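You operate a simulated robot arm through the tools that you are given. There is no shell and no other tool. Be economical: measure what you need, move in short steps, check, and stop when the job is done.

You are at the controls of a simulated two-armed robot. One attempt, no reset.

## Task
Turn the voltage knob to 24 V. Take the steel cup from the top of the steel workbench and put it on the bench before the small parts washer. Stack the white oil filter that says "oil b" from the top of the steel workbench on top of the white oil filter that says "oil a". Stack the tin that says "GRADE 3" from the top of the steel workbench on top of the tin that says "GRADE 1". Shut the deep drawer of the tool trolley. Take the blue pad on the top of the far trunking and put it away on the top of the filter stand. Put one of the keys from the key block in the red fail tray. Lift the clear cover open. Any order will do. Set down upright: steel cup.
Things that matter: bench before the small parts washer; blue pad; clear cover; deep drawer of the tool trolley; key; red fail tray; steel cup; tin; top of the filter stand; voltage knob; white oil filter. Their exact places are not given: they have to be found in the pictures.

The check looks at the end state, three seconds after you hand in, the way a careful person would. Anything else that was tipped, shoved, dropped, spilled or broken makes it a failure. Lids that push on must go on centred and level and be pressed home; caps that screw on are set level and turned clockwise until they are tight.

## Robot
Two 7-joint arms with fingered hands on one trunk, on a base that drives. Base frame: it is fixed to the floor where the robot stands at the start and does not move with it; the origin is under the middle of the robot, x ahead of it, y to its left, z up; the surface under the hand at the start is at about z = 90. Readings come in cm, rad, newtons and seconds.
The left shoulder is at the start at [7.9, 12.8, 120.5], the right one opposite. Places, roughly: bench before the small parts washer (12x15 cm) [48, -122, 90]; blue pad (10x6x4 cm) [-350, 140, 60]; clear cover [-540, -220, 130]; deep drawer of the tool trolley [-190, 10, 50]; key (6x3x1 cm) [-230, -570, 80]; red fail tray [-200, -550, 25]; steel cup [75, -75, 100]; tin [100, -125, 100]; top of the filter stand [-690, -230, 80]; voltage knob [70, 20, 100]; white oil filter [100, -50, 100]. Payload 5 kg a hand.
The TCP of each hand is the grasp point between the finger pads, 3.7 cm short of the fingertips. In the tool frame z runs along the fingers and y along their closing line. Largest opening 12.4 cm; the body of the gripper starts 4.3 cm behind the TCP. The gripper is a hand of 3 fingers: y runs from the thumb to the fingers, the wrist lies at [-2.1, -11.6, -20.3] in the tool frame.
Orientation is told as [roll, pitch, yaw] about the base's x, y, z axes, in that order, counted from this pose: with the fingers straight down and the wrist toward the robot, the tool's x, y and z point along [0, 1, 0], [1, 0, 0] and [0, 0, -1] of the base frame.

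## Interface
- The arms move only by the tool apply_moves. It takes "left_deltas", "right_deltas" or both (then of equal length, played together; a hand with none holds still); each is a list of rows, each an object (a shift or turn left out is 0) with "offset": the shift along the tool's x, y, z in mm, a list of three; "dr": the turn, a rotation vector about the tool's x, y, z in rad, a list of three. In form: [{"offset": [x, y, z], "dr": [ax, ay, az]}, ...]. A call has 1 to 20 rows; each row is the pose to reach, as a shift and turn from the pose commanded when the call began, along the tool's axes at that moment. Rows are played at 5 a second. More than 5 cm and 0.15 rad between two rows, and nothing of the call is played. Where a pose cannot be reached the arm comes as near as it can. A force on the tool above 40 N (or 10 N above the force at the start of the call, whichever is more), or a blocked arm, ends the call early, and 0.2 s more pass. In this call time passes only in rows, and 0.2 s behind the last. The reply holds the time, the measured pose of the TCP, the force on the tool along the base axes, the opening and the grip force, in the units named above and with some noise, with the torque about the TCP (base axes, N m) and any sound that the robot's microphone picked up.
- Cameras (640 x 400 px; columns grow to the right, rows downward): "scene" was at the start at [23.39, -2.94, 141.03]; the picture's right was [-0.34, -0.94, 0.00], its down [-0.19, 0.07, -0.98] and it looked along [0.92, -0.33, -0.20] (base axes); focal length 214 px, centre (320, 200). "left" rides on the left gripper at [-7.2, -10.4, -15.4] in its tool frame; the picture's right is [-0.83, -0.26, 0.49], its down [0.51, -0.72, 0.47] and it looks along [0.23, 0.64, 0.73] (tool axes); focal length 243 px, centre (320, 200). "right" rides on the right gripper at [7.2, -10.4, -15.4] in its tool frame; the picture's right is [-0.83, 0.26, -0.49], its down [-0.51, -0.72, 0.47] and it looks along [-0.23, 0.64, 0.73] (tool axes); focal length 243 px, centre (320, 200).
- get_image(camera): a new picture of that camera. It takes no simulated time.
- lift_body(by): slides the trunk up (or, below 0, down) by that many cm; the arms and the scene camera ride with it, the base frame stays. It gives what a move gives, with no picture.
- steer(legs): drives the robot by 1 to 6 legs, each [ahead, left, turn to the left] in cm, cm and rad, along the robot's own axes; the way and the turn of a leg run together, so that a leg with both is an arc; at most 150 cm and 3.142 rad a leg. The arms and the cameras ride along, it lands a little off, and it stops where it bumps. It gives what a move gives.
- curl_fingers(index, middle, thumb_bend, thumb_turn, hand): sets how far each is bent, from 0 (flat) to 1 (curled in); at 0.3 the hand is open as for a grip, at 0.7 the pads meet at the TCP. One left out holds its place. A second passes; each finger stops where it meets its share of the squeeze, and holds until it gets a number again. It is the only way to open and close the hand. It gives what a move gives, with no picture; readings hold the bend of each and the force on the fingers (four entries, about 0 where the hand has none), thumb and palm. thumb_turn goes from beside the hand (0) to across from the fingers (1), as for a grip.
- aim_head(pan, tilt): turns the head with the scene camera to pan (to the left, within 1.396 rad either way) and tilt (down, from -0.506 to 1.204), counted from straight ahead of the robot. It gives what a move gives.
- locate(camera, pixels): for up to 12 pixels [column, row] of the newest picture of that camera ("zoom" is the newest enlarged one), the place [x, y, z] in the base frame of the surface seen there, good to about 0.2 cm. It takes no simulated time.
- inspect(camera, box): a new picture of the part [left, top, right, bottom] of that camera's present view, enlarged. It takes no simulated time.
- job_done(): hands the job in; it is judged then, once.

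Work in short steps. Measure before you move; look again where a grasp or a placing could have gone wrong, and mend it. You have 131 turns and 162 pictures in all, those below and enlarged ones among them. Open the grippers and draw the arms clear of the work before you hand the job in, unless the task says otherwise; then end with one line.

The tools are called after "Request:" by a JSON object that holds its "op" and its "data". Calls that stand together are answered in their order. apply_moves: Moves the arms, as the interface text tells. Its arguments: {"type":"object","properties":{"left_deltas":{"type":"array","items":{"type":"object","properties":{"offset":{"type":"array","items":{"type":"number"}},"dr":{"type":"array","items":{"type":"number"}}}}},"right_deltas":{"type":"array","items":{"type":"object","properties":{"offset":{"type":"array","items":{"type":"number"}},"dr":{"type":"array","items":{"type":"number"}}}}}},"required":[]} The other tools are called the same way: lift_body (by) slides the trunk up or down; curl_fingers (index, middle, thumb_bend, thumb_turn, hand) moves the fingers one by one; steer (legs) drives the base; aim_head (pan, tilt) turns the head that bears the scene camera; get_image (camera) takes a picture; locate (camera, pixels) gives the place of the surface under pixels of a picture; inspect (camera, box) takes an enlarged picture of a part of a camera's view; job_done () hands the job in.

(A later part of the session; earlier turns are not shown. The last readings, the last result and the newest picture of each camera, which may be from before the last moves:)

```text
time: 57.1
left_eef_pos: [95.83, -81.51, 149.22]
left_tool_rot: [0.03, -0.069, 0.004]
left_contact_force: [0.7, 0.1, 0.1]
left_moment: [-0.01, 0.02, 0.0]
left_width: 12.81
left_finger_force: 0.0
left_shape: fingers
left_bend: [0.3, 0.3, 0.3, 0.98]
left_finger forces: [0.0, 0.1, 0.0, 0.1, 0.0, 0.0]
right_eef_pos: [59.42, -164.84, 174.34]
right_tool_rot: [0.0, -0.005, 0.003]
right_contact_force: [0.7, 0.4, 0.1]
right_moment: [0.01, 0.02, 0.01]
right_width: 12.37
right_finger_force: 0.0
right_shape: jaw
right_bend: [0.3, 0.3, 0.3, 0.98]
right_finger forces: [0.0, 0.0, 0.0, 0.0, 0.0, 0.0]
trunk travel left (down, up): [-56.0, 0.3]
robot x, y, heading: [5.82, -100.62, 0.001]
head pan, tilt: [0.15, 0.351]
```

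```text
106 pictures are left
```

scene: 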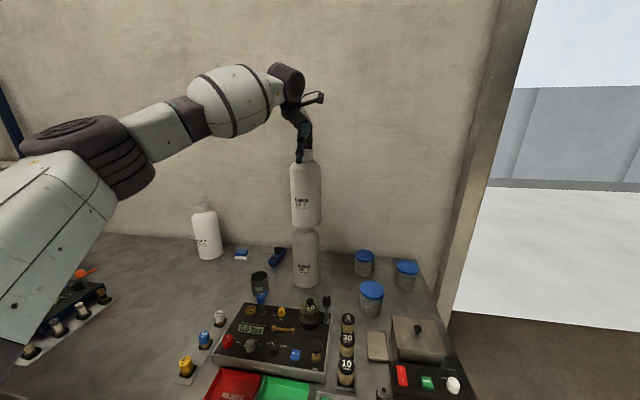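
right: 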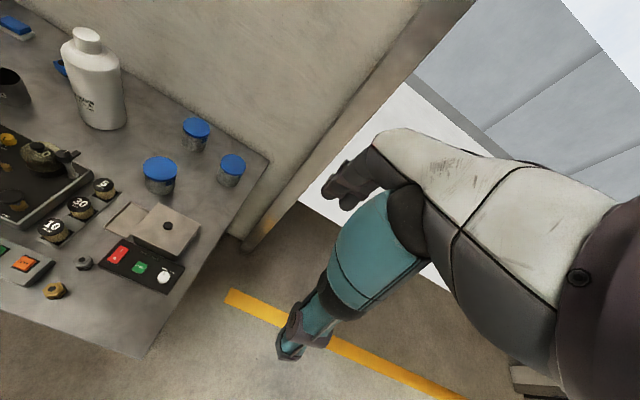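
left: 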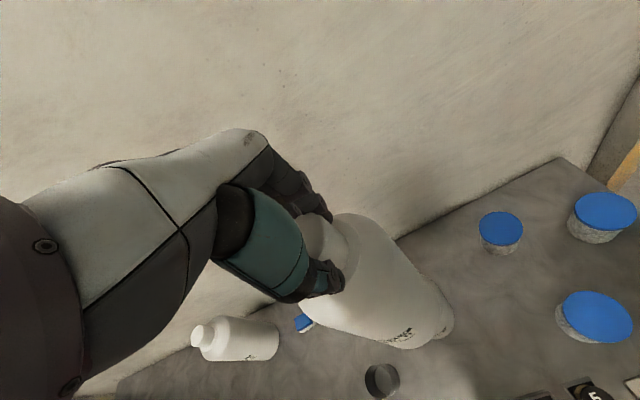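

The step was too long; I rise and move left in smaller steps, above the cup.

Request:
{"op": "apply_moves", "data": {"left_deltas": [{"offset": [0, 0, -20]}, {"offset": [0, 0, -50]}, {"offset": [0, 0, -85]}, {"offset": [0, 0, -115], "dr": [0.07, -0.03, 0]}, {"offset": [40, -20, -115], "dr": [0.07, -0.03, 0]}, {"offset": [80, -40, -115], "dr": [0.07, -0.03, 0]}, {"offset": [120, -60, -115], "dr": [0.07, -0.03, 0]}, {"offset": [160, -75, -115], "dr": [0.07, -0.03, 0]}, {"offset": [183, -90, -115], "dr": [0.07, -0.03, 0]}]}}

Request:
{"op": "lift_body", "data": {"by": -16}}

Request:
{"op": "get_image", "data": {"camera": "scene"}}

Request:
{"op": "get_image", "data": {"camera": "left"}}

```text
time: 59.1
left_eef_pos: [85.95, -63.1, 160.64]
left_tool_rot: [-0.003, -0.001, 0.003]
left_contact_force: [-0.5, -0.5, 0.2]
left_moment: [0.02, -0.02, -0.04]
left_width: 12.84
left_finger_force: 0.0
left_shape: fingers
left_bend: [0.3, 0.3, 0.3, 0.98]
left_finger forces: [0.0, 0.0, 0.1, 0.1, 0.0, 0.1]
right_eef_pos: [59.22, -164.37, 174.67]
right_tool_rot: [-0.003, -0.003, 0.006]
right_contact_force: [-0.2, 1.1, 1.0]
right_moment: [-0.01, -0.04, 0.01]
right_width: 12.39
right_finger_force: 0.0
right_shape: jaw
right_bend: [0.3, 0.3, 0.3, 0.98]
right_finger forces: [0.0, 0.0, 0.0, 0.1, 0.0, 0.0]
trunk travel left (down, up): [-56.0, 0.3]
robot x, y, heading: [6.19, -101.08, 0.003]
head pan, tilt: [0.15, 0.351]
```

```text
time: 61.0
left_eef_pos: [85.95, -63.76, 144.7]
left_tool_rot: [0.0, -0.002, 0.005]
left_contact_force: [-0.3, 0.5, -0.1]
left_moment: [-0.01, 0.0, 0.04]
left_width: 12.85
left_finger_force: 0.0
left_shape: fingers
left_bend: [0.3, 0.3, 0.3, 0.98]
left_finger forces: [0.0, 0.0, 0.0, 0.0, 0.1, 0.0]
right_eef_pos: [59.38, -164.92, 158.45]
right_tool_rot: [-0.001, -0.003, 0.003]
right_contact_force: [-0.8, 0.9, 0.5]
right_moment: [-0.02, 0.01, -0.03]
right_width: 12.4
right_finger_force: 0.0
right_shape: jaw
right_bend: [0.3, 0.3, 0.3, 0.98]
right_finger forces: [0.0, 0.0, 0.0, 0.0, 0.0, 0.0]
trunk travel left (down, up): [-40.0, 16.3]
robot x, y, heading: [6.4, -101.21, -0.003]
head pan, tilt: [0.15, 0.351]
```

```text
105 pictures are left
```

scene: 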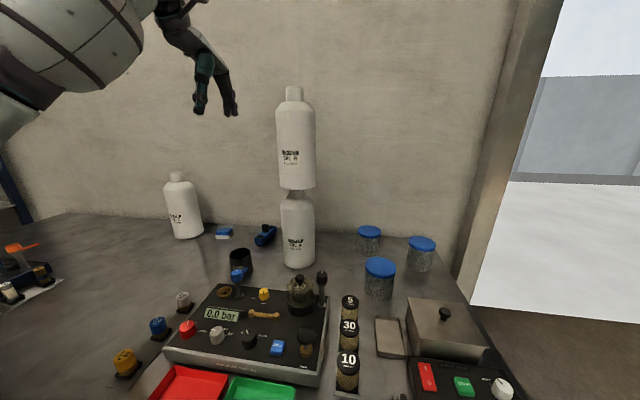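

```text
104 pictures are left
```

left: 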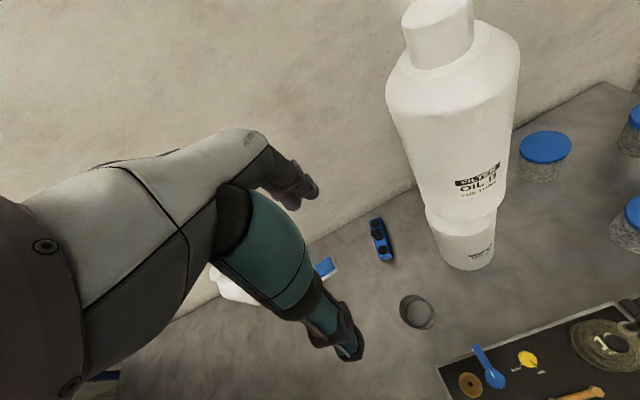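

The stack stands fine. I lower the left hand over the cup at (86.8,−63.2) down to z≈96.

Request:
{"op": "apply_moves", "data": {"left_deltas": [{"offset": [4, 8, 40]}, {"offset": [4, 8, 85]}, {"offset": [4, 8, 130]}, {"offset": [4, 8, 175]}, {"offset": [4, 8, 220]}, {"offset": [4, 8, 265]}, {"offset": [4, 8, 310]}, {"offset": [4, 8, 355]}, {"offset": [4, 8, 395]}, {"offset": [4, 8, 430]}, {"offset": [4, 8, 460]}, {"offset": [4, 8, 486]}]}}

Request:
{"op": "get_image", "data": {"camera": "left"}}

Request:
{"op": "inspect", "data": {"camera": "scene", "box": [120, 140, 340, 300]}}

```text
time: 63.6
left_eef_pos: [86.75, -63.42, 95.94]
left_tool_rot: [0.001, 0.0, 0.006]
left_contact_force: [0.8, 0.4, 0.1]
left_moment: [0.01, 0.04, 0.0]
left_width: 12.86
left_finger_force: 0.0
left_shape: fingers
left_bend: [0.3, 0.3, 0.3, 0.98]
left_finger forces: [0.0, 0.1, 0.1, 0.0, 0.0, 0.0]
right_eef_pos: [59.54, -164.86, 158.37]
right_tool_rot: [0.001, -0.002, 0.004]
right_contact_force: [0.3, 0.1, 0.2]
right_moment: [-0.02, 0.01, -0.01]
right_width: 12.4
right_finger_force: 0.0
right_shape: jaw
right_bend: [0.3, 0.3, 0.3, 0.98]
right_finger forces: [0.0, 0.0, 0.0, 0.0, 0.0, 0.0]
trunk travel left (down, up): [-40.0, 16.3]
robot x, y, heading: [6.18, -100.91, 0.004]
head pan, tilt: [0.15, 0.351]
```

```text
103 pictures are left
```

left: 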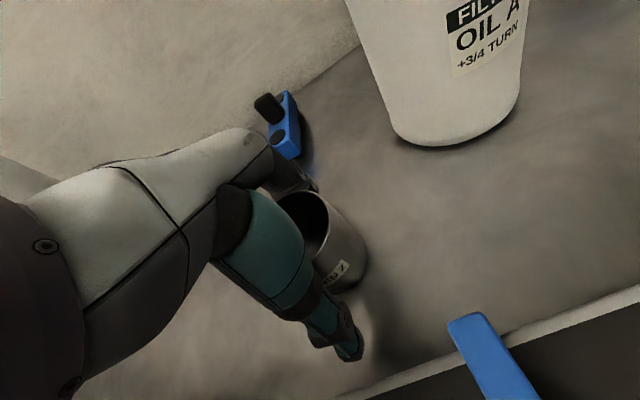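

```text
2.50 times, centred on (230, 220) of scene
```

zoom: 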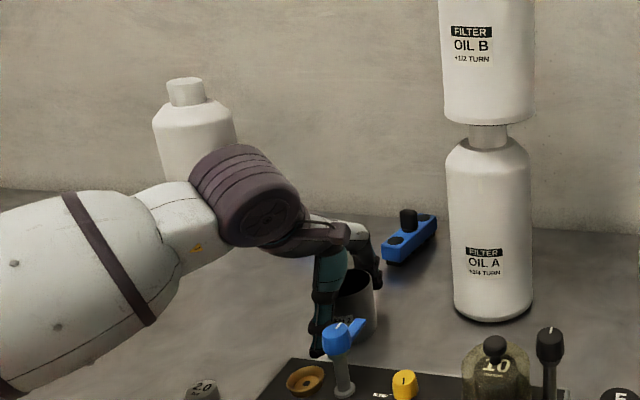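

The cup sits between thumb and fingers. I close and lift.

Request:
{"op": "curl_fingers", "data": {"hand": "left", "index": 0.7, "middle": 0.7, "thumb_bend": 0.7}}

Request:
{"op": "apply_moves", "data": {"left_deltas": [{"offset": [0, 0, -15]}, {"offset": [0, 0, -45]}, {"offset": [0, 0, -90]}, {"offset": [0, 0, -135]}, {"offset": [0, 0, -180]}, {"offset": [0, 0, -225]}, {"offset": [0, 0, -270]}, {"offset": [0, 0, -315]}, {"offset": [0, 0, -360]}]}}

Request:
{"op": "get_image", "data": {"camera": "scene"}}

```text
time: 64.6
left_eef_pos: [86.7, -63.32, 96.13]
left_tool_rot: [0.0, -0.001, 0.004]
left_contact_force: [0.0, -0.2, 2.2]
left_moment: [0.04, -0.09, 0.01]
left_width: 6.54
left_finger_force: 22.9
left_shape: fingers
left_bend: [0.51, 0.54, 0.55, 1.0]
left_finger forces: [12.8, 9.0, 0.0, 0.0, 23.9, 0.1]
right_eef_pos: [59.35, -164.77, 158.5]
right_tool_rot: [0.001, -0.006, 0.003]
right_contact_force: [-0.3, 0.1, 0.4]
right_moment: [0.03, -0.01, -0.01]
right_width: 12.4
right_finger_force: 0.1
right_shape: jaw
right_bend: [0.3, 0.3, 0.3, 0.98]
right_finger forces: [0.1, 0.0, 0.0, 0.0, 0.0, 0.1]
trunk travel left (down, up): [-40.0, 16.3]
robot x, y, heading: [6.27, -100.92, 0.003]
head pan, tilt: [0.15, 0.351]
```

```text
time: 66.6
left_eef_pos: [86.86, -63.39, 132.29]
left_tool_rot: [0.001, -0.001, 0.004]
left_contact_force: [-0.2, -0.3, -1.0]
left_moment: [0.0, 0.0, -0.01]
left_width: 6.5
left_finger_force: 21.5
left_shape: fingers
left_bend: [0.51, 0.54, 0.55, 1.0]
left_finger forces: [12.8, 8.3, 0.0, 0.1, 22.9, 0.0]
right_eef_pos: [59.36, -164.94, 158.42]
right_tool_rot: [-0.002, -0.003, 0.002]
right_contact_force: [-0.6, 0.3, 0.1]
right_moment: [-0.01, -0.01, 0.01]
right_width: 12.37
right_finger_force: 0.1
right_shape: jaw
right_bend: [0.3, 0.3, 0.3, 0.98]
right_finger forces: [0.1, 0.1, 0.0, 0.1, 0.1, 0.0]
trunk travel left (down, up): [-40.0, 16.3]
robot x, y, heading: [5.97, -100.89, 0.006]
head pan, tilt: [0.15, 0.351]
```

```text
101 pictures are left
```

scene: 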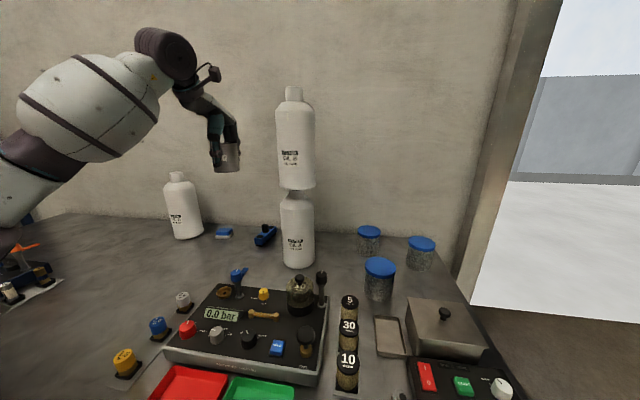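

Cup held. I back 24 cm away and drive 39 cm to the right, then look at the place before the washer and the tin labels.

Request:
{"op": "steer", "data": {"legs": [[-24, 0, 0], [0, -39, 0]]}}

Request:
{"op": "aim_head", "data": {"pan": 0.2, "tilt": 0.5}}

Request:
{"op": "get_image", "data": {"camera": "scene"}}

Request:
{"op": "inspect", "data": {"camera": "scene", "box": [200, 120, 420, 280]}}

```text
time: 71.9
left_eef_pos: [62.72, -102.04, 132.07]
left_tool_rot: [0.002, 0.001, 0.003]
left_contact_force: [1.1, 0.3, -1.0]
left_moment: [-0.01, -0.02, -0.01]
left_width: 6.5
left_finger_force: 22.0
left_shape: fingers
left_bend: [0.51, 0.54, 0.55, 1.0]
left_finger forces: [12.7, 8.4, 0.0, 0.0, 23.0, 0.1]
right_eef_pos: [34.92, -203.5, 158.36]
right_tool_rot: [-0.002, -0.003, 0.002]
right_contact_force: [0.8, 1.0, 0.5]
right_moment: [0.02, -0.03, -0.01]
right_width: 12.38
right_finger_force: 0.0
right_shape: jaw
right_bend: [0.3, 0.3, 0.3, 0.98]
right_finger forces: [0.1, 0.0, 0.0, 0.0, 0.1, 0.1]
trunk travel left (down, up): [-40.0, 16.3]
robot x, y, heading: [-18.07, -139.33, 0.001]
head pan, tilt: [0.15, 0.351]
```

```text
time: 72.6
left_eef_pos: [62.69, -102.05, 132.12]
left_tool_rot: [0.0, -0.002, 0.003]
left_contact_force: [-0.9, -0.3, -1.7]
left_moment: [0.01, 0.0, 0.04]
left_width: 6.51
left_finger_force: 21.8
left_shape: fingers
left_bend: [0.51, 0.54, 0.55, 1.0]
left_finger forces: [12.8, 8.3, 0.0, 0.0, 22.9, 0.0]
right_eef_pos: [35.02, -203.63, 158.38]
right_tool_rot: [0.001, -0.002, 0.005]
right_contact_force: [0.8, 0.7, -0.3]
right_moment: [0.01, 0.0, 0.0]
right_width: 12.39
right_finger_force: 0.0
right_shape: jaw
right_bend: [0.3, 0.3, 0.3, 0.98]
right_finger forces: [0.0, 0.0, 0.0, 0.0, 0.0, 0.0]
trunk travel left (down, up): [-40.0, 16.3]
robot x, y, heading: [-18.16, -140.12, 0.0]
head pan, tilt: [0.201, 0.499]
```

```text
100 pictures are left
```

scene: 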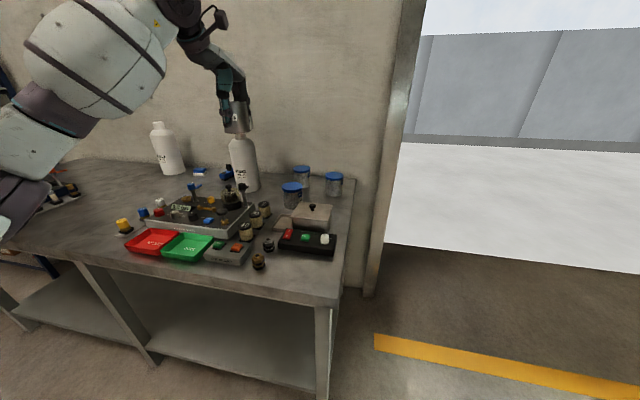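

```text
2.50 times, centred on (310, 200) of scene
```

zoom: 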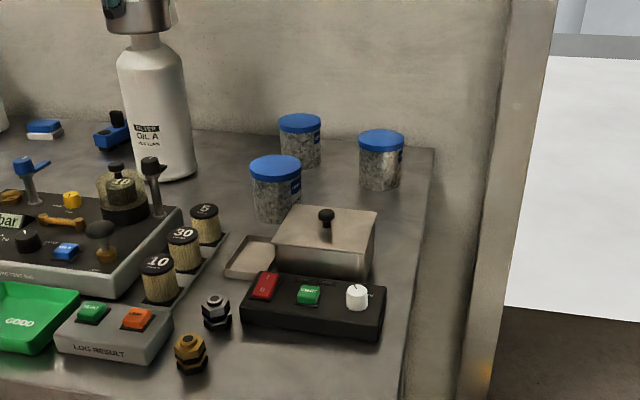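

The free bench area is at zoom (300,360), right of the brass nut. I locate its bounds.

Request:
{"op": "locate", "data": {"camera": "zoom", "pixels": [[210, 370], [236, 330], [245, 332], [375, 342], [300, 365], [300, 395], [395, 350], [190, 375], [320, 290], [275, 165], [380, 138], [300, 120]]}}

Request:
{"op": "inspect", "data": {"camera": "scene", "box": [275, 155, 355, 215]}}

```text
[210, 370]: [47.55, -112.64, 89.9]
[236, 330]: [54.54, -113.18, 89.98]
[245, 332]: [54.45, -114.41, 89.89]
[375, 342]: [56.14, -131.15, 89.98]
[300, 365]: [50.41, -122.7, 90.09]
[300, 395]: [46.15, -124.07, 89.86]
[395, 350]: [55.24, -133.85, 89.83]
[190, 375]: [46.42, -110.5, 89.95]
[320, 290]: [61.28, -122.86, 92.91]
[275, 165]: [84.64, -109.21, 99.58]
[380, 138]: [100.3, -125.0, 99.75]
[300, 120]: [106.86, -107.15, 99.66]
```

```text
6.67 times, centred on (315, 185) of scene
```

zoom: 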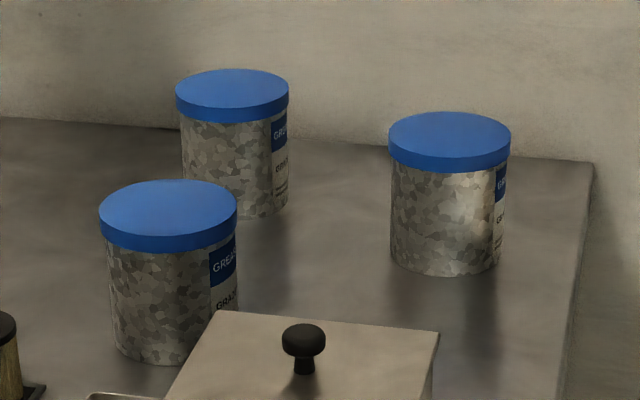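

I move the cup over (47.5,−121.5) and lower to the bench.

Request:
{"op": "apply_moves", "data": {"left_deltas": [{"offset": [-30, -25, 0]}, {"offset": [-60, -50, 0]}, {"offset": [-90, -75, 0]}, {"offset": [-120, -100, 0]}, {"offset": [-155, -125, 0]}, {"offset": [-194, -152, 0]}, {"offset": [-194, -152, 45]}, {"offset": [-194, -152, 90]}, {"offset": [-194, -152, 135]}, {"offset": [-194, -152, 180]}, {"offset": [-194, -152, 225]}, {"offset": [-194, -152, 270]}, {"offset": [-194, -152, 305]}, {"offset": [-194, -152, 330]}]}}

Request:
{"op": "get_image", "data": {"camera": "scene"}}

Request:
{"op": "get_image", "data": {"camera": "left"}}

```text
time: 75.6
left_eef_pos: [47.62, -121.57, 99.12]
left_tool_rot: [0.0, 0.002, 0.002]
left_contact_force: [-0.5, -0.5, -1.5]
left_moment: [-0.03, 0.03, 0.02]
left_width: 6.49
left_finger_force: 21.9
left_shape: fingers
left_bend: [0.51, 0.54, 0.55, 1.0]
left_finger forces: [12.9, 8.3, 0.1, 0.0, 22.1, 0.0]
right_eef_pos: [35.01, -203.61, 158.46]
right_tool_rot: [-0.001, -0.003, 0.003]
right_contact_force: [-0.3, -0.6, -0.6]
right_moment: [0.01, 0.0, -0.05]
right_width: 12.38
right_finger_force: 0.1
right_shape: jaw
right_bend: [0.3, 0.3, 0.3, 0.98]
right_finger forces: [0.1, 0.0, 0.0, 0.0, 0.1, 0.1]
trunk travel left (down, up): [-40.0, 16.3]
robot x, y, heading: [-18.08, -140.07, 0.004]
head pan, tilt: [0.201, 0.499]
```

```text
97 pictures are left
```

scene: 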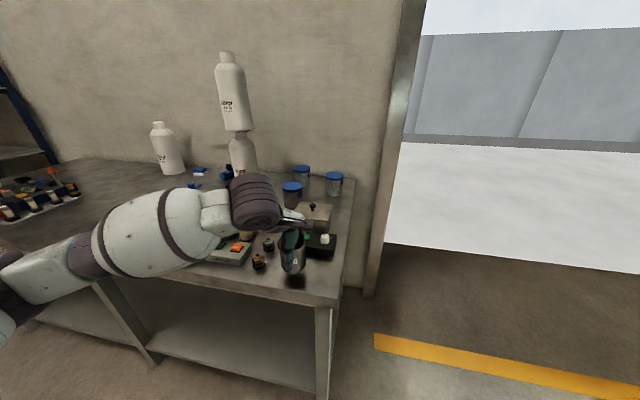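

```text
96 pictures are left
```

left: 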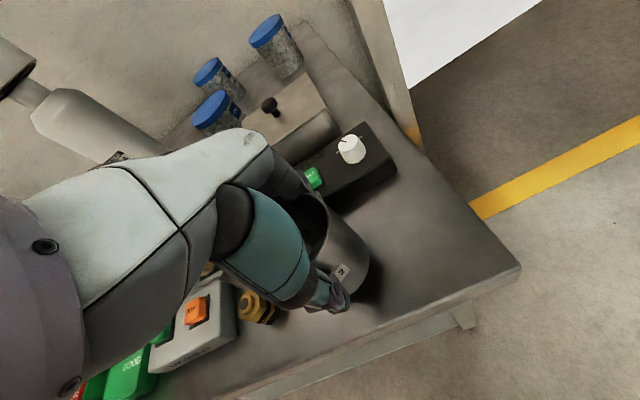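

The cup is 3 cm above the bench at the right place. I lower to contact and open partly.

Request:
{"op": "apply_moves", "data": {"left_deltas": [{"offset": [0, 0, 15]}, {"offset": [0, 0, 25]}, {"offset": [0, 0, 29]}, {"offset": [0, 0, 31]}]}}

Request:
{"op": "curl_fingers", "data": {"hand": "left", "index": 0.44, "middle": 0.44, "thumb_bend": 0.42}}

Request:
{"op": "inspect", "data": {"camera": "scene", "box": [230, 200, 350, 300]}}

```text
time: 76.6
left_eef_pos: [47.59, -121.53, 96.05]
left_tool_rot: [0.0, -0.001, 0.003]
left_contact_force: [-0.6, 0.5, 3.5]
left_moment: [0.08, -0.16, -0.01]
left_width: 6.48
left_finger_force: 22.0
left_shape: fingers
left_bend: [0.51, 0.54, 0.55, 1.0]
left_finger forces: [13.0, 8.7, 0.0, 0.0, 22.5, 0.0]
right_eef_pos: [34.85, -203.54, 158.39]
right_tool_rot: [-0.002, -0.003, 0.003]
right_contact_force: [0.5, 0.2, -0.2]
right_moment: [0.0, 0.06, -0.01]
right_width: 12.38
right_finger_force: 0.0
right_shape: jaw
right_bend: [0.3, 0.3, 0.3, 0.98]
right_finger forces: [0.0, 0.1, 0.1, 0.0, 0.0, 0.1]
trunk travel left (down, up): [-40.0, 16.3]
robot x, y, heading: [-18.41, -139.56, 0.0]
head pan, tilt: [0.201, 0.499]
```

```text
time: 77.6
left_eef_pos: [47.57, -121.49, 95.93]
left_tool_rot: [0.0, 0.0, 0.004]
left_contact_force: [-0.3, -0.7, 0.6]
left_moment: [0.01, -0.02, 0.02]
left_width: 8.89
left_finger_force: 0.0
left_shape: fingers
left_bend: [0.44, 0.44, 0.42, 0.99]
left_finger forces: [0.0, 0.1, 0.0, 0.0, 0.1, 0.0]
right_eef_pos: [34.97, -203.62, 158.48]
right_tool_rot: [0.001, -0.003, 0.003]
right_contact_force: [-0.4, 0.0, 0.3]
right_moment: [0.0, 0.01, 0.01]
right_width: 12.37
right_finger_force: 0.0
right_shape: jaw
right_bend: [0.3, 0.3, 0.3, 0.98]
right_finger forces: [0.0, 0.0, 0.1, 0.0, 0.0, 0.0]
trunk travel left (down, up): [-40.0, 16.3]
robot x, y, heading: [-18.05, -139.7, 0.004]
head pan, tilt: [0.201, 0.499]
```

```text
4.00 times, centred on (290, 250) of scene
```

zoom: 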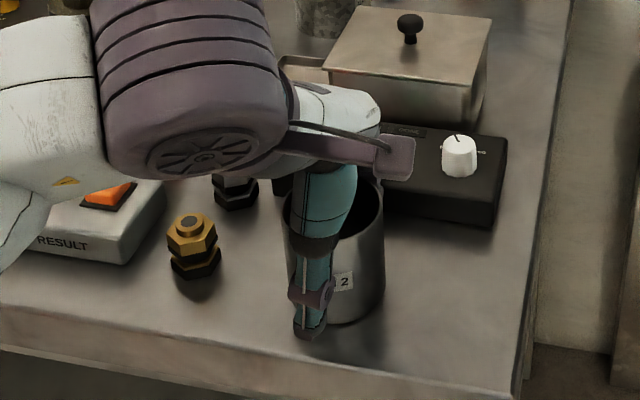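

Cup stands free. Before rising, the left camera sees the tins from the right side at (215,90); I zoom there.

Request:
{"op": "inspect", "data": {"camera": "left", "box": [170, 0, 330, 140]}}

Request:
{"op": "apply_moves", "data": {"left_deltas": [{"offset": [0, 0, -20]}, {"offset": [0, 0, -60]}, {"offset": [0, 0, -105]}, {"offset": [0, 0, -150]}, {"offset": [0, 0, -195]}, {"offset": [0, 0, -240]}, {"offset": [0, 0, -285]}, {"offset": [0, 0, -330]}, {"offset": [0, 0, -375]}, {"offset": [0, 0, -420]}]}}

Request:
{"op": "inspect", "data": {"camera": "scene", "box": [230, 140, 390, 290]}}

Request:
{"op": "get_image", "data": {"camera": "right"}}

```text
2.86 times, centred on (250, 70) of left
```

zoom: 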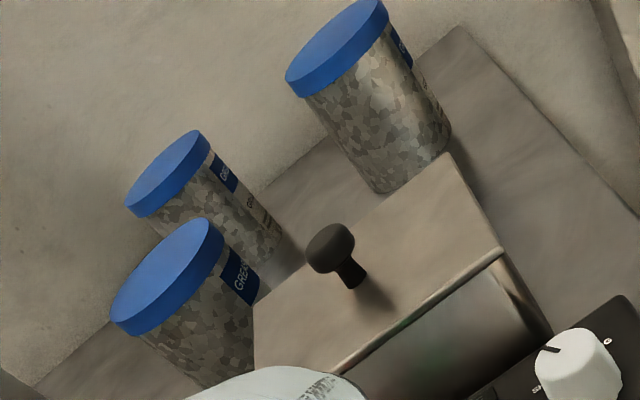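

```text
time: 79.8
left_eef_pos: [47.63, -121.86, 137.94]
left_tool_rot: [0.003, -0.001, 0.002]
left_contact_force: [0.1, -0.3, -0.6]
left_moment: [-0.02, -0.01, 0.01]
left_width: 8.87
left_finger_force: 0.0
left_shape: fingers
left_bend: [0.44, 0.44, 0.42, 0.99]
left_finger forces: [0.0, 0.1, 0.0, 0.0, 0.0, 0.0]
right_eef_pos: [34.94, -203.61, 158.4]
right_tool_rot: [0.0, -0.003, 0.004]
right_contact_force: [0.8, -0.6, -0.8]
right_moment: [0.0, 0.0, 0.01]
right_width: 12.38
right_finger_force: 0.0
right_shape: jaw
right_bend: [0.3, 0.3, 0.3, 0.98]
right_finger forces: [0.1, 0.0, 0.0, 0.0, 0.0, 0.0]
trunk travel left (down, up): [-40.0, 16.3]
robot x, y, heading: [-18.38, -140.07, 0.001]
head pan, tilt: [0.201, 0.499]
```

```text
2.67 times, centred on (310, 215) of scene
```

zoom: 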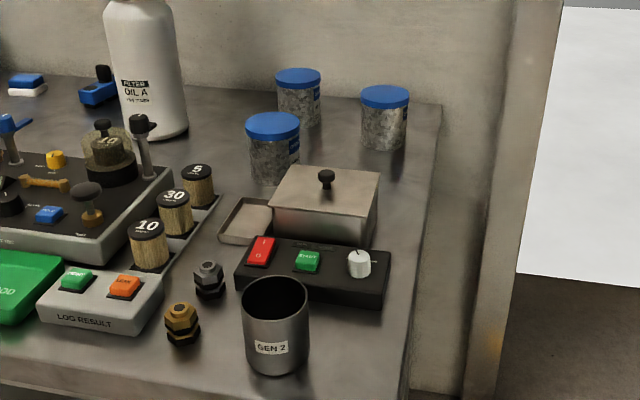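

```text
92 pictures are left
```

right: 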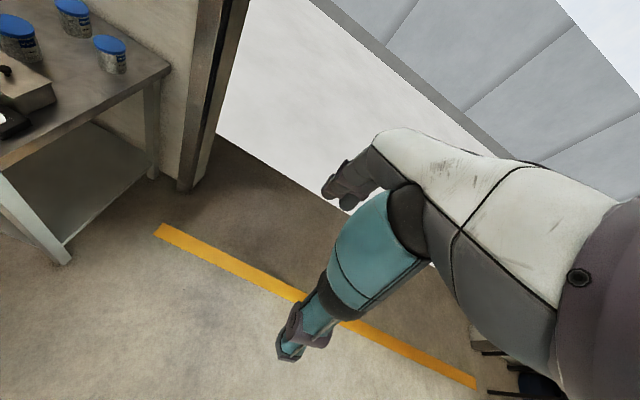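

The cup stands well. The right camera sees the tins from the right side at its upper left; I zoom there.

Request:
{"op": "inspect", "data": {"camera": "right", "box": [0, 0, 136, 85]}}

```text
4.71 times, centred on (68, 42) of right
```

zoom: 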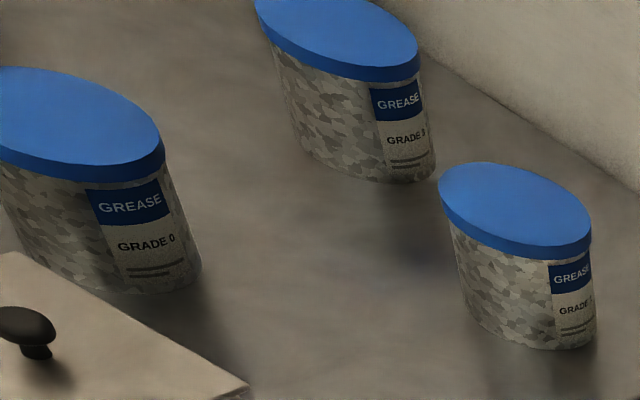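

Front tin reads GRADE 0; I zoom more on the other two.

Request:
{"op": "inspect", "data": {"camera": "right", "box": [74, 14, 98, 38]}}

Request:
{"op": "inspect", "data": {"camera": "right", "box": [104, 50, 136, 76]}}

```text
16.00 times, centred on (86, 26) of right
```

zoom: 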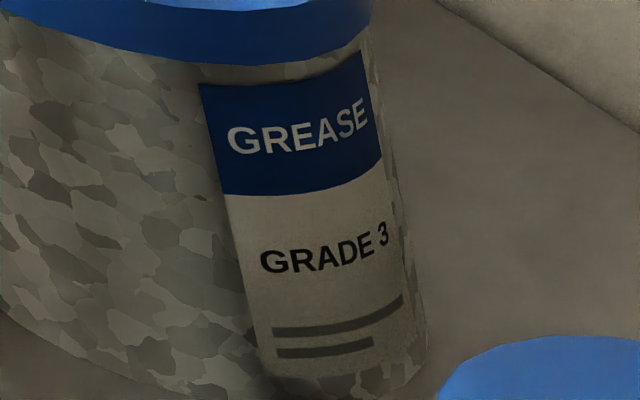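

```text
15.38 times, centred on (120, 63) of right
```

zoom: 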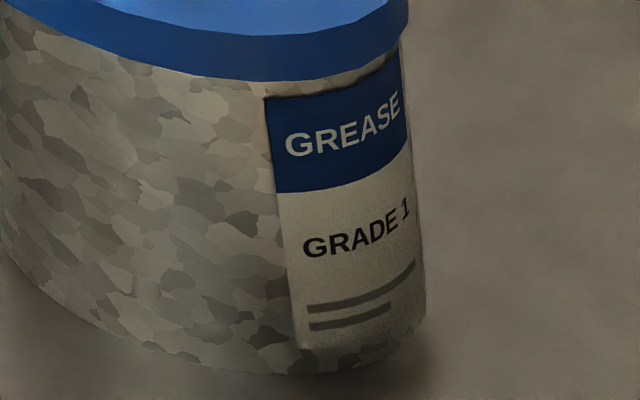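

GRADE 3 is the back-left tin (106.7,−107), GRADE 1 the right one (100.2,−124.5). I drive up to the bench and look down to judge how near the base can go.

Request:
{"op": "steer", "data": {"legs": [[24, 14, 0]]}}

Request:
{"op": "aim_head", "data": {"pan": 0, "tilt": 1.1}}

Request:
{"op": "get_image", "data": {"camera": "scene"}}

Request:
{"op": "locate", "data": {"camera": "scene", "pixels": [[320, 390], [320, 350], [320, 320], [320, 300], [320, 280], [200, 390], [440, 390], [320, 260]]}}

```text
time: 81.8
left_eef_pos: [71.07, -107.7, 138.19]
left_tool_rot: [0.002, 0.0, 0.006]
left_contact_force: [-0.2, 0.0, 0.3]
left_moment: [-0.01, -0.04, -0.03]
left_width: 8.87
left_finger_force: 0.2
left_shape: fingers
left_bend: [0.44, 0.44, 0.42, 0.99]
left_finger forces: [0.0, 0.0, 0.1, 0.0, 0.1, 0.0]
right_eef_pos: [58.72, -189.55, 158.41]
right_tool_rot: [-0.001, -0.005, 0.006]
right_contact_force: [-0.9, -0.2, 0.3]
right_moment: [0.0, -0.02, 0.03]
right_width: 12.38
right_finger_force: 0.1
right_shape: jaw
right_bend: [0.3, 0.3, 0.3, 0.98]
right_finger forces: [0.0, 0.0, 0.0, 0.0, 0.1, 0.0]
trunk travel left (down, up): [-40.0, 16.3]
robot x, y, heading: [5.49, -125.87, 0.007]
head pan, tilt: [0.201, 0.499]
```

```text
time: 82.8
left_eef_pos: [71.34, -107.56, 137.94]
left_tool_rot: [0.0, 0.0, 0.007]
left_contact_force: [-0.2, 0.2, -0.2]
left_moment: [0.01, 0.01, -0.01]
left_width: 8.87
left_finger_force: 0.1
left_shape: fingers
left_bend: [0.44, 0.44, 0.42, 0.99]
left_finger forces: [0.1, 0.0, 0.0, 0.0, 0.0, 0.0]
right_eef_pos: [58.92, -189.47, 158.39]
right_tool_rot: [0.0, -0.002, 0.007]
right_contact_force: [0.5, -0.1, 0.3]
right_moment: [-0.03, -0.02, -0.02]
right_width: 12.37
right_finger_force: 0.1
right_shape: jaw
right_bend: [0.3, 0.3, 0.3, 0.98]
right_finger forces: [0.0, 0.1, 0.0, 0.1, 0.1, 0.0]
trunk travel left (down, up): [-40.0, 16.3]
robot x, y, heading: [5.62, -125.91, 0.006]
head pan, tilt: [0.0, 1.1]
```

```text
88 pictures are left
```

scene: 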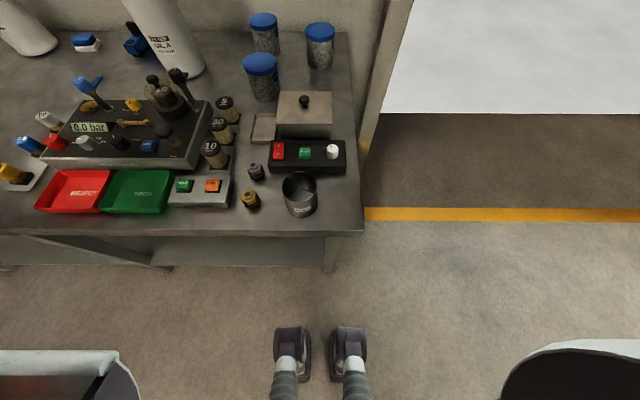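

```text
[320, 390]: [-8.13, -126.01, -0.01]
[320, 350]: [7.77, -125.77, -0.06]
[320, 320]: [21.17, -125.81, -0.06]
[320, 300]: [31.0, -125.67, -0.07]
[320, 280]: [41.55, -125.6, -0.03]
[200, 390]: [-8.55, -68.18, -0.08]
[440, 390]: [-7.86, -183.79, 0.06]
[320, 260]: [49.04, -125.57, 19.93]
```

The robot stands on feet whose fronts are at x≈18, so there's room. I drive 13 cm ahead and look at the tins.

Request:
{"op": "steer", "data": {"legs": [[13, 0, 0]]}}

Request:
{"op": "aim_head", "data": {"pan": 0.05, "tilt": 0.65}}

Request:
{"op": "get_image", "data": {"camera": "scene"}}

Request:
{"op": "inspect", "data": {"camera": "scene", "box": [250, 110, 390, 210]}}

```text
time: 84.0
left_eef_pos: [83.83, -107.4, 138.08]
left_tool_rot: [-0.001, -0.003, 0.006]
left_contact_force: [-0.6, 0.1, 0.4]
left_moment: [0.0, -0.04, -0.02]
left_width: 8.88
left_finger_force: 0.1
left_shape: fingers
left_bend: [0.44, 0.44, 0.42, 0.99]
left_finger forces: [0.0, 0.1, 0.1, 0.0, 0.0, 0.1]
right_eef_pos: [71.46, -189.51, 158.63]
right_tool_rot: [0.0, -0.006, 0.007]
right_contact_force: [-0.3, -0.3, 0.7]
right_moment: [-0.02, -0.01, -0.01]
right_width: 12.35
right_finger_force: 0.2
right_shape: jaw
right_bend: [0.3, 0.3, 0.3, 0.98]
right_finger forces: [0.0, 0.0, 0.0, 0.1, 0.0, 0.1]
trunk travel left (down, up): [-40.0, 16.3]
robot x, y, heading: [18.6, -125.45, 0.01]
head pan, tilt: [0.0, 1.1]
```

```text
time: 84.9
left_eef_pos: [84.23, -107.37, 137.9]
left_tool_rot: [0.001, 0.0, 0.008]
left_contact_force: [-0.3, 0.5, 0.9]
left_moment: [-0.02, 0.0, -0.01]
left_width: 8.89
left_finger_force: 0.1
left_shape: fingers
left_bend: [0.44, 0.44, 0.42, 0.99]
left_finger forces: [0.0, 0.0, 0.1, 0.0, 0.0, 0.0]
right_eef_pos: [71.91, -189.34, 158.36]
right_tool_rot: [0.0, -0.003, 0.008]
right_contact_force: [0.5, 0.3, -0.2]
right_moment: [0.0, -0.02, 0.0]
right_width: 12.39
right_finger_force: 0.0
right_shape: jaw
right_bend: [0.3, 0.3, 0.3, 0.98]
right_finger forces: [0.1, 0.0, 0.0, 0.0, 0.0, 0.0]
trunk travel left (down, up): [-40.0, 16.3]
robot x, y, heading: [18.3, -125.78, 0.008]
head pan, tilt: [0.051, 0.649]
```

```text
87 pictures are left
```

scene: 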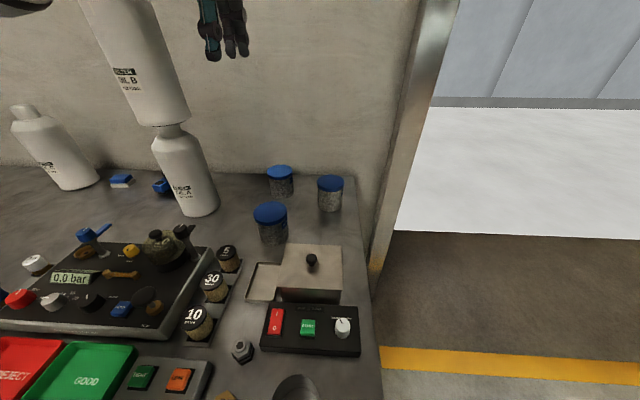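

```text
4.00 times, centred on (320, 160) of scene
```

zoom: 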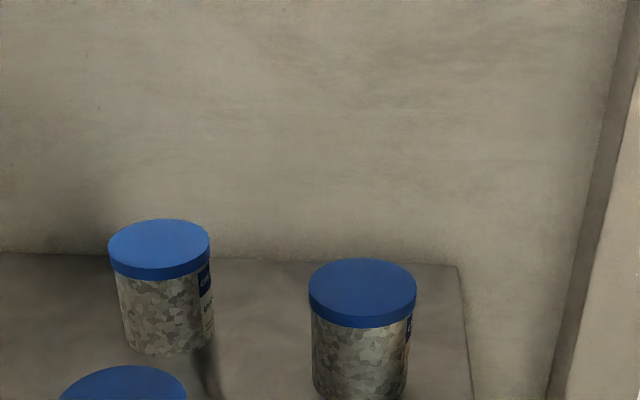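

I locate lid edges of tin 3 (centre (159,243)) and tin 1 (centre (362,287)).

Request:
{"op": "locate", "data": {"camera": "zoom", "pixels": [[159, 243], [112, 244], [206, 242], [159, 222], [159, 264], [362, 287], [312, 287], [413, 287], [362, 262], [362, 312], [165, 270], [165, 345]]}}

```text
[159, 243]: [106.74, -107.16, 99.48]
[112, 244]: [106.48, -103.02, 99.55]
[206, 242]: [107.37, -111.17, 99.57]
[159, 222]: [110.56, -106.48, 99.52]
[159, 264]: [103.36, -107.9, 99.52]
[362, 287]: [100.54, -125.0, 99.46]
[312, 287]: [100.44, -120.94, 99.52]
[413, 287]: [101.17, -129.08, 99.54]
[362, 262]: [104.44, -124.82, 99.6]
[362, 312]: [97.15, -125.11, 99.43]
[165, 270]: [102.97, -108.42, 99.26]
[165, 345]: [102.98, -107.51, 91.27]
```

Tin 3: centre (106.9,−107.1), diameter 8.3, top 99.5; tin 1: (100.8,−125.0). I open the hand and go over tin 3 to z≈106.

Request:
{"op": "curl_fingers", "data": {"hand": "left", "index": 0.3, "middle": 0.3, "thumb_bend": 0.3}}

Request:
{"op": "apply_moves", "data": {"left_deltas": [{"offset": [1, 45, 0]}, {"offset": [1, 90, 0]}, {"offset": [1, 135, 0]}, {"offset": [1, 180, 0]}, {"offset": [1, 227, 0]}, {"offset": [1, 227, 45]}, {"offset": [1, 227, 90]}, {"offset": [1, 227, 135]}, {"offset": [1, 227, 180]}, {"offset": [1, 227, 225]}, {"offset": [1, 227, 270]}, {"offset": [1, 227, 310]}]}}

Request:
{"op": "get_image", "data": {"camera": "left"}}

Request:
{"op": "get_image", "data": {"camera": "scene"}}

```text
time: 85.9
left_eef_pos: [84.04, -107.45, 137.93]
left_tool_rot: [0.0, -0.001, 0.008]
left_contact_force: [-0.8, 0.0, -0.1]
left_moment: [0.01, -0.01, 0.02]
left_width: 12.83
left_finger_force: 0.1
left_shape: fingers
left_bend: [0.3, 0.3, 0.3, 0.98]
left_finger forces: [0.0, 0.1, 0.0, 0.0, 0.1, 0.0]
right_eef_pos: [71.67, -189.38, 158.53]
right_tool_rot: [-0.001, -0.004, 0.006]
right_contact_force: [0.2, -0.9, -0.4]
right_moment: [0.03, -0.02, -0.02]
right_width: 12.36
right_finger_force: 0.0
right_shape: jaw
right_bend: [0.3, 0.3, 0.3, 0.98]
right_finger forces: [0.1, 0.0, 0.0, 0.0, 0.0, 0.0]
trunk travel left (down, up): [-40.0, 16.3]
robot x, y, heading: [18.56, -125.41, 0.011]
head pan, tilt: [0.051, 0.649]
```

```text
time: 88.5
left_eef_pos: [106.92, -107.16, 106.86]
left_tool_rot: [0.0, -0.003, 0.007]
left_contact_force: [1.5, 0.4, -0.2]
left_moment: [0.01, 0.04, -0.01]
left_width: 12.86
left_finger_force: 0.0
left_shape: fingers
left_bend: [0.3, 0.3, 0.3, 0.98]
left_finger forces: [0.0, 0.0, 0.1, 0.1, 0.0, 0.0]
right_eef_pos: [71.92, -189.34, 158.34]
right_tool_rot: [0.0, -0.004, 0.008]
right_contact_force: [0.0, -0.1, -1.1]
right_moment: [0.0, 0.03, 0.0]
right_width: 12.39
right_finger_force: 0.0
right_shape: jaw
right_bend: [0.3, 0.3, 0.3, 0.98]
right_finger forces: [0.1, 0.1, 0.0, 0.0, 0.1, 0.1]
trunk travel left (down, up): [-40.0, 16.3]
robot x, y, heading: [18.31, -125.51, 0.005]
head pan, tilt: [0.051, 0.649]
```

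```text
85 pictures are left
```

left: 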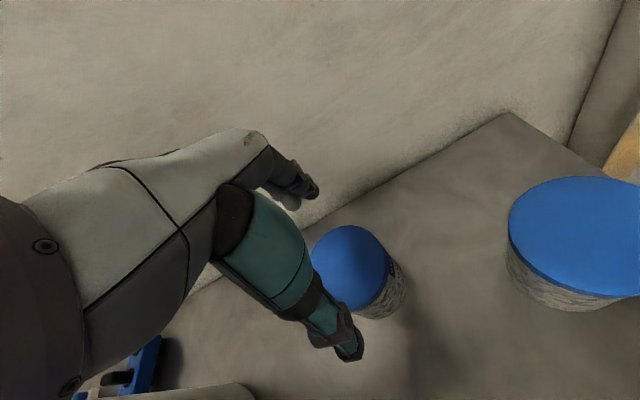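

```text
84 pictures are left
```

scene: 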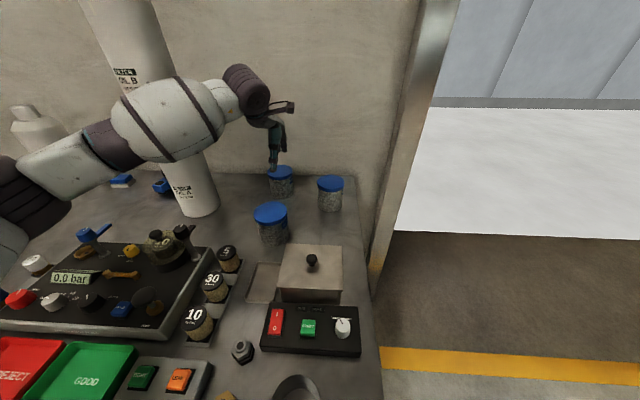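

The forearm passes before the stack; I measure its depth there before going lower.

Request:
{"op": "locate", "data": {"camera": "scene", "pixels": [[150, 115], [190, 110], [215, 100], [245, 90], [130, 50], [195, 190], [105, 145]]}}

```text
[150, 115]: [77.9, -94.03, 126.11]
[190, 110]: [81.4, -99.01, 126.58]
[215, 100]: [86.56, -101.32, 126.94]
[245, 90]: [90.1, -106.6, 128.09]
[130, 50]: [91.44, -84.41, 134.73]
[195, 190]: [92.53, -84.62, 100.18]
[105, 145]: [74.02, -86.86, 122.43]
```

About 5 cm gap remains to the stack. I lower 6 cm and re-measure the gap.

Request:
{"op": "apply_moves", "data": {"left_deltas": [{"offset": [0, 0, 20]}, {"offset": [0, 0, 40]}, {"offset": [0, 0, 60]}]}}

Request:
{"op": "get_image", "data": {"camera": "scene"}}

Request:
{"op": "locate", "data": {"camera": "scene", "pixels": [[150, 130], [190, 125], [215, 120], [245, 110], [130, 50], [105, 160], [120, 130]]}}

```text
time: 89.3
left_eef_pos: [106.95, -107.09, 101.07]
left_tool_rot: [0.001, -0.002, 0.007]
left_contact_force: [-0.6, 0.3, -0.5]
left_moment: [-0.03, 0.03, 0.0]
left_width: 12.88
left_finger_force: 0.1
left_shape: fingers
left_bend: [0.3, 0.3, 0.3, 0.98]
left_finger forces: [0.1, 0.0, 0.0, 0.0, 0.1, 0.0]
right_eef_pos: [71.74, -189.35, 158.42]
right_tool_rot: [0.001, -0.002, 0.006]
right_contact_force: [0.4, 0.0, 0.8]
right_moment: [-0.02, 0.0, -0.02]
right_width: 12.37
right_finger_force: 0.0
right_shape: jaw
right_bend: [0.3, 0.3, 0.3, 0.98]
right_finger forces: [0.0, 0.0, 0.0, 0.1, 0.0, 0.1]
trunk travel left (down, up): [-40.0, 16.3]
robot x, y, heading: [18.44, -126.13, 0.011]
head pan, tilt: [0.051, 0.649]
```

```text
83 pictures are left
```

scene: 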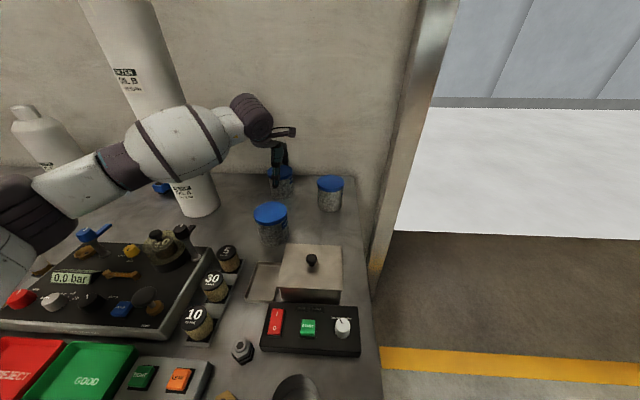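

```text
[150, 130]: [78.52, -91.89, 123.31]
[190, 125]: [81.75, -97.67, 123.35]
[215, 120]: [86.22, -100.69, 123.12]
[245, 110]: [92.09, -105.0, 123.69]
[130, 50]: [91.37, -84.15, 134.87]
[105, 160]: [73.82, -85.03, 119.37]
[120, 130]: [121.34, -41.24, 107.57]
```

Gap holds. I also check elbow height over the blue lever.

Request:
{"op": "locate", "data": {"camera": "scene", "pixels": [[40, 210], [60, 225], [70, 215], [30, 245], [95, 205], [92, 232]]}}

```text
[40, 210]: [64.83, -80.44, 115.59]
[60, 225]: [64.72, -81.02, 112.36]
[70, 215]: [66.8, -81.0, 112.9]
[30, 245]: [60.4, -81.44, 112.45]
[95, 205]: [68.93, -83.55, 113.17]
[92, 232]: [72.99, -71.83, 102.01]
```

Margins are fine. I lower the last 5 cm and close on tin 3.

Request:
{"op": "apply_moves", "data": {"left_deltas": [{"offset": [0, 0, 20]}, {"offset": [0, 0, 40]}, {"offset": [0, 0, 50]}]}}

Request:
{"op": "curl_fingers", "data": {"hand": "left", "index": 0.7, "middle": 0.7, "thumb_bend": 0.7}}

Request:
{"op": "apply_moves", "data": {"left_deltas": [{"offset": [0, 0, -20]}, {"offset": [0, 0, -50]}, {"offset": [0, 0, -90]}, {"offset": [0, 0, -130]}, {"offset": [0, 0, -170]}, {"offset": [0, 0, -200]}]}}

Request:
{"op": "get_image", "data": {"camera": "scene"}}

```text
time: 90.1
left_eef_pos: [106.81, -107.21, 96.42]
left_tool_rot: [-0.002, -0.007, 0.008]
left_contact_force: [6.0, -0.3, 15.4]
left_moment: [-0.11, 0.0, 0.11]
left_width: 13.28
left_finger_force: 7.8
left_shape: fingers
left_bend: [0.29, 0.3, 0.3, 0.98]
left_finger forces: [11.0, 0.0, 0.0, 0.1, 4.4, 0.0]
right_eef_pos: [71.42, -189.57, 158.59]
right_tool_rot: [0.0, -0.005, 0.008]
right_contact_force: [0.0, -0.4, 0.4]
right_moment: [0.04, 0.0, 0.02]
right_width: 12.39
right_finger_force: 0.0
right_shape: jaw
right_bend: [0.3, 0.3, 0.3, 0.98]
right_finger forces: [0.1, 0.1, 0.0, 0.1, 0.0, 0.0]
trunk travel left (down, up): [-40.0, 16.3]
robot x, y, heading: [18.81, -125.55, 0.001]
head pan, tilt: [0.051, 0.649]
```

```text
time: 91.1
left_eef_pos: [106.86, -107.27, 96.48]
left_tool_rot: [0.0, -0.006, 0.008]
left_contact_force: [6.5, -0.3, 29.2]
left_moment: [-0.26, -0.87, 0.29]
left_width: 9.29
left_finger_force: 38.7
left_shape: fingers
left_bend: [0.29, 0.46, 0.59, 1.0]
left_finger forces: [29.8, 11.5, 0.1, 0.1, 35.3, 0.0]
right_eef_pos: [71.53, -189.5, 158.44]
right_tool_rot: [0.0, -0.006, 0.008]
right_contact_force: [-0.2, -0.1, -0.1]
right_moment: [0.0, -0.02, -0.01]
right_width: 12.41
right_finger_force: 0.1
right_shape: jaw
right_bend: [0.3, 0.3, 0.3, 0.98]
right_finger forces: [0.0, 0.0, 0.0, 0.0, 0.0, 0.1]
trunk travel left (down, up): [-40.0, 16.3]
robot x, y, heading: [18.28, -125.85, 0.004]
head pan, tilt: [0.051, 0.649]
```

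```text
time: 92.5
left_eef_pos: [106.77, -107.22, 116.16]
left_tool_rot: [0.002, 0.001, 0.008]
left_contact_force: [-0.7, 0.5, -4.9]
left_moment: [0.02, 0.01, 0.01]
left_width: 9.29
left_finger_force: 31.3
left_shape: fingers
left_bend: [0.29, 0.47, 0.59, 1.0]
left_finger forces: [20.3, 9.3, 0.0, 0.1, 32.4, 0.0]
right_eef_pos: [71.7, -189.51, 158.52]
right_tool_rot: [0.0, -0.005, 0.008]
right_contact_force: [-0.3, -0.6, -0.3]
right_moment: [0.0, -0.02, 0.0]
right_width: 12.4
right_finger_force: 0.0
right_shape: jaw
right_bend: [0.3, 0.3, 0.3, 0.98]
right_finger forces: [0.0, 0.0, 0.1, 0.0, 0.0, 0.0]
trunk travel left (down, up): [-40.0, 16.3]
robot x, y, heading: [18.26, -125.73, 0.007]
head pan, tilt: [0.051, 0.649]
```

```text
82 pictures are left
```

scene: 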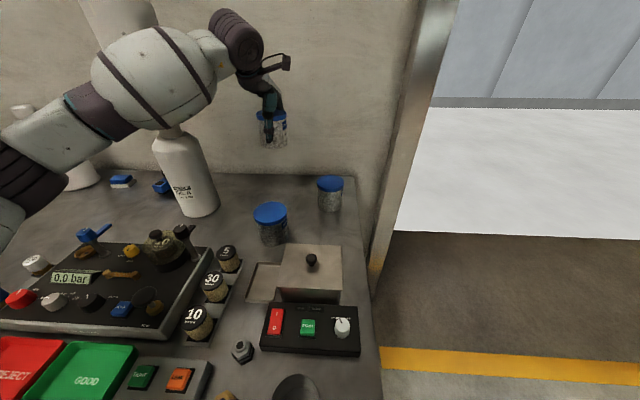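

Lifted (≈0.5 kg), though the index sits differently (bend 0.29). I zoom in on the tin in hand.

Request:
{"op": "inspect", "data": {"camera": "scene", "box": [230, 60, 320, 160]}}

Request:
{"op": "get_image", "data": {"camera": "left"}}

```text
4.00 times, centred on (275, 110) of scene
```

zoom: 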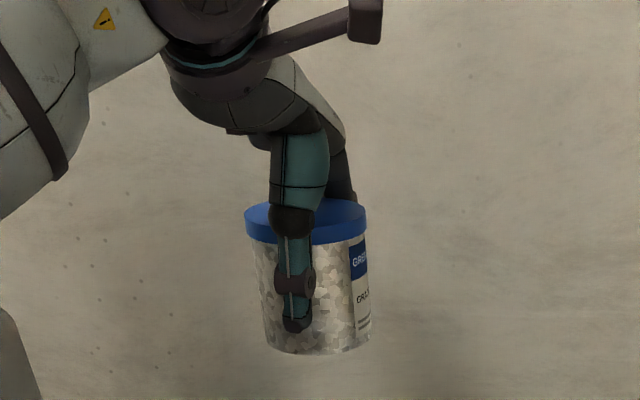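

```text
80 pictures are left
```

left: 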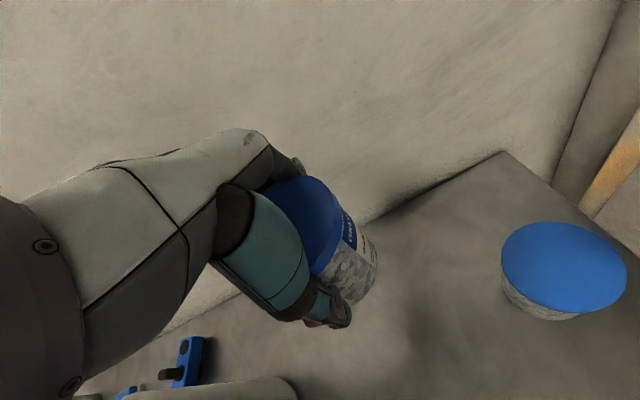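

Well held. I drive right 17 cm so the hand comes over tin 1.

Request:
{"op": "steer", "data": {"legs": [[0, -17, 0]]}}

Request:
{"op": "apply_moves", "data": {"left_deltas": [{"offset": [0, -30, 0]}, {"offset": [0, -58, 0]}, {"offset": [0, -58, 0]}]}}

Request:
{"op": "aim_head", "data": {"pan": 0.2, "tilt": 0.5}}

Request:
{"op": "get_image", "data": {"camera": "scene"}}

```text
time: 94.6
left_eef_pos: [106.9, -123.54, 116.0]
left_tool_rot: [0.0, 0.001, 0.009]
left_contact_force: [0.1, -0.4, -4.6]
left_moment: [-0.03, 0.01, -0.03]
left_width: 9.3
left_finger_force: 31.0
left_shape: fingers
left_bend: [0.29, 0.47, 0.59, 1.0]
left_finger forces: [20.3, 9.3, 0.1, 0.0, 32.4, 0.1]
right_eef_pos: [72.01, -205.88, 158.48]
right_tool_rot: [-0.002, -0.004, 0.009]
right_contact_force: [0.5, 0.4, -0.2]
right_moment: [-0.01, 0.01, 0.04]
right_width: 12.38
right_finger_force: 0.1
right_shape: jaw
right_bend: [0.3, 0.3, 0.3, 0.98]
right_finger forces: [0.0, 0.0, 0.0, 0.0, 0.0, 0.0]
trunk travel left (down, up): [-40.0, 16.3]
robot x, y, heading: [18.44, -142.61, 0.005]
head pan, tilt: [0.051, 0.649]
```

```text
time: 95.4
left_eef_pos: [101.04, -123.85, 116.08]
left_tool_rot: [-0.001, -0.001, 0.008]
left_contact_force: [-0.5, -0.3, -5.7]
left_moment: [0.01, 0.01, 0.0]
left_width: 9.26
left_finger_force: 30.8
left_shape: fingers
left_bend: [0.29, 0.47, 0.59, 1.0]
left_finger forces: [20.5, 9.3, 0.0, 0.1, 32.2, 0.1]
right_eef_pos: [72.1, -206.2, 158.4]
right_tool_rot: [0.001, -0.006, 0.008]
right_contact_force: [0.0, -0.9, 0.0]
right_moment: [0.01, 0.04, -0.04]
right_width: 12.39
right_finger_force: 0.0
right_shape: jaw
right_bend: [0.3, 0.3, 0.3, 0.98]
right_finger forces: [0.1, 0.0, 0.1, 0.0, 0.0, 0.1]
trunk travel left (down, up): [-40.0, 16.3]
robot x, y, heading: [18.41, -142.07, 0.004]
head pan, tilt: [0.051, 0.649]
```

```text
time: 96.1
left_eef_pos: [101.16, -123.73, 116.08]
left_tool_rot: [0.001, -0.001, 0.008]
left_contact_force: [0.2, 0.5, -3.6]
left_moment: [-0.02, 0.03, -0.01]
left_width: 9.28
left_finger_force: 31.1
left_shape: fingers
left_bend: [0.29, 0.47, 0.59, 1.0]
left_finger forces: [20.5, 9.3, 0.0, 0.0, 32.4, 0.1]
right_eef_pos: [72.04, -206.06, 158.4]
right_tool_rot: [0.001, -0.002, 0.008]
right_contact_force: [0.3, -0.2, 0.4]
right_moment: [0.05, 0.0, 0.02]
right_width: 12.38
right_finger_force: 0.0
right_shape: jaw
right_bend: [0.3, 0.3, 0.3, 0.98]
right_finger forces: [0.1, 0.0, 0.0, 0.0, 0.0, 0.0]
trunk travel left (down, up): [-40.0, 16.3]
robot x, y, heading: [18.81, -142.58, 0.005]
head pan, tilt: [0.201, 0.499]
```

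```text
79 pictures are left
```

scene: 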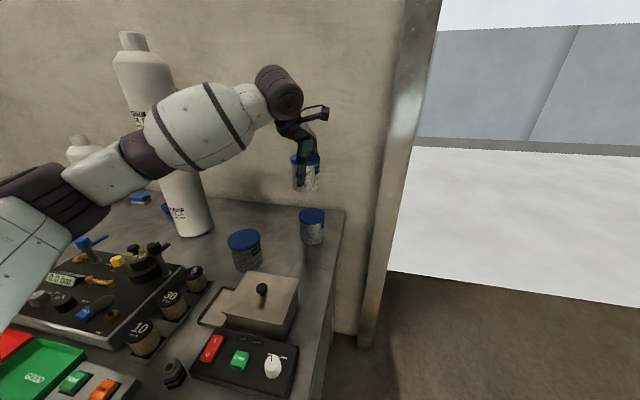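

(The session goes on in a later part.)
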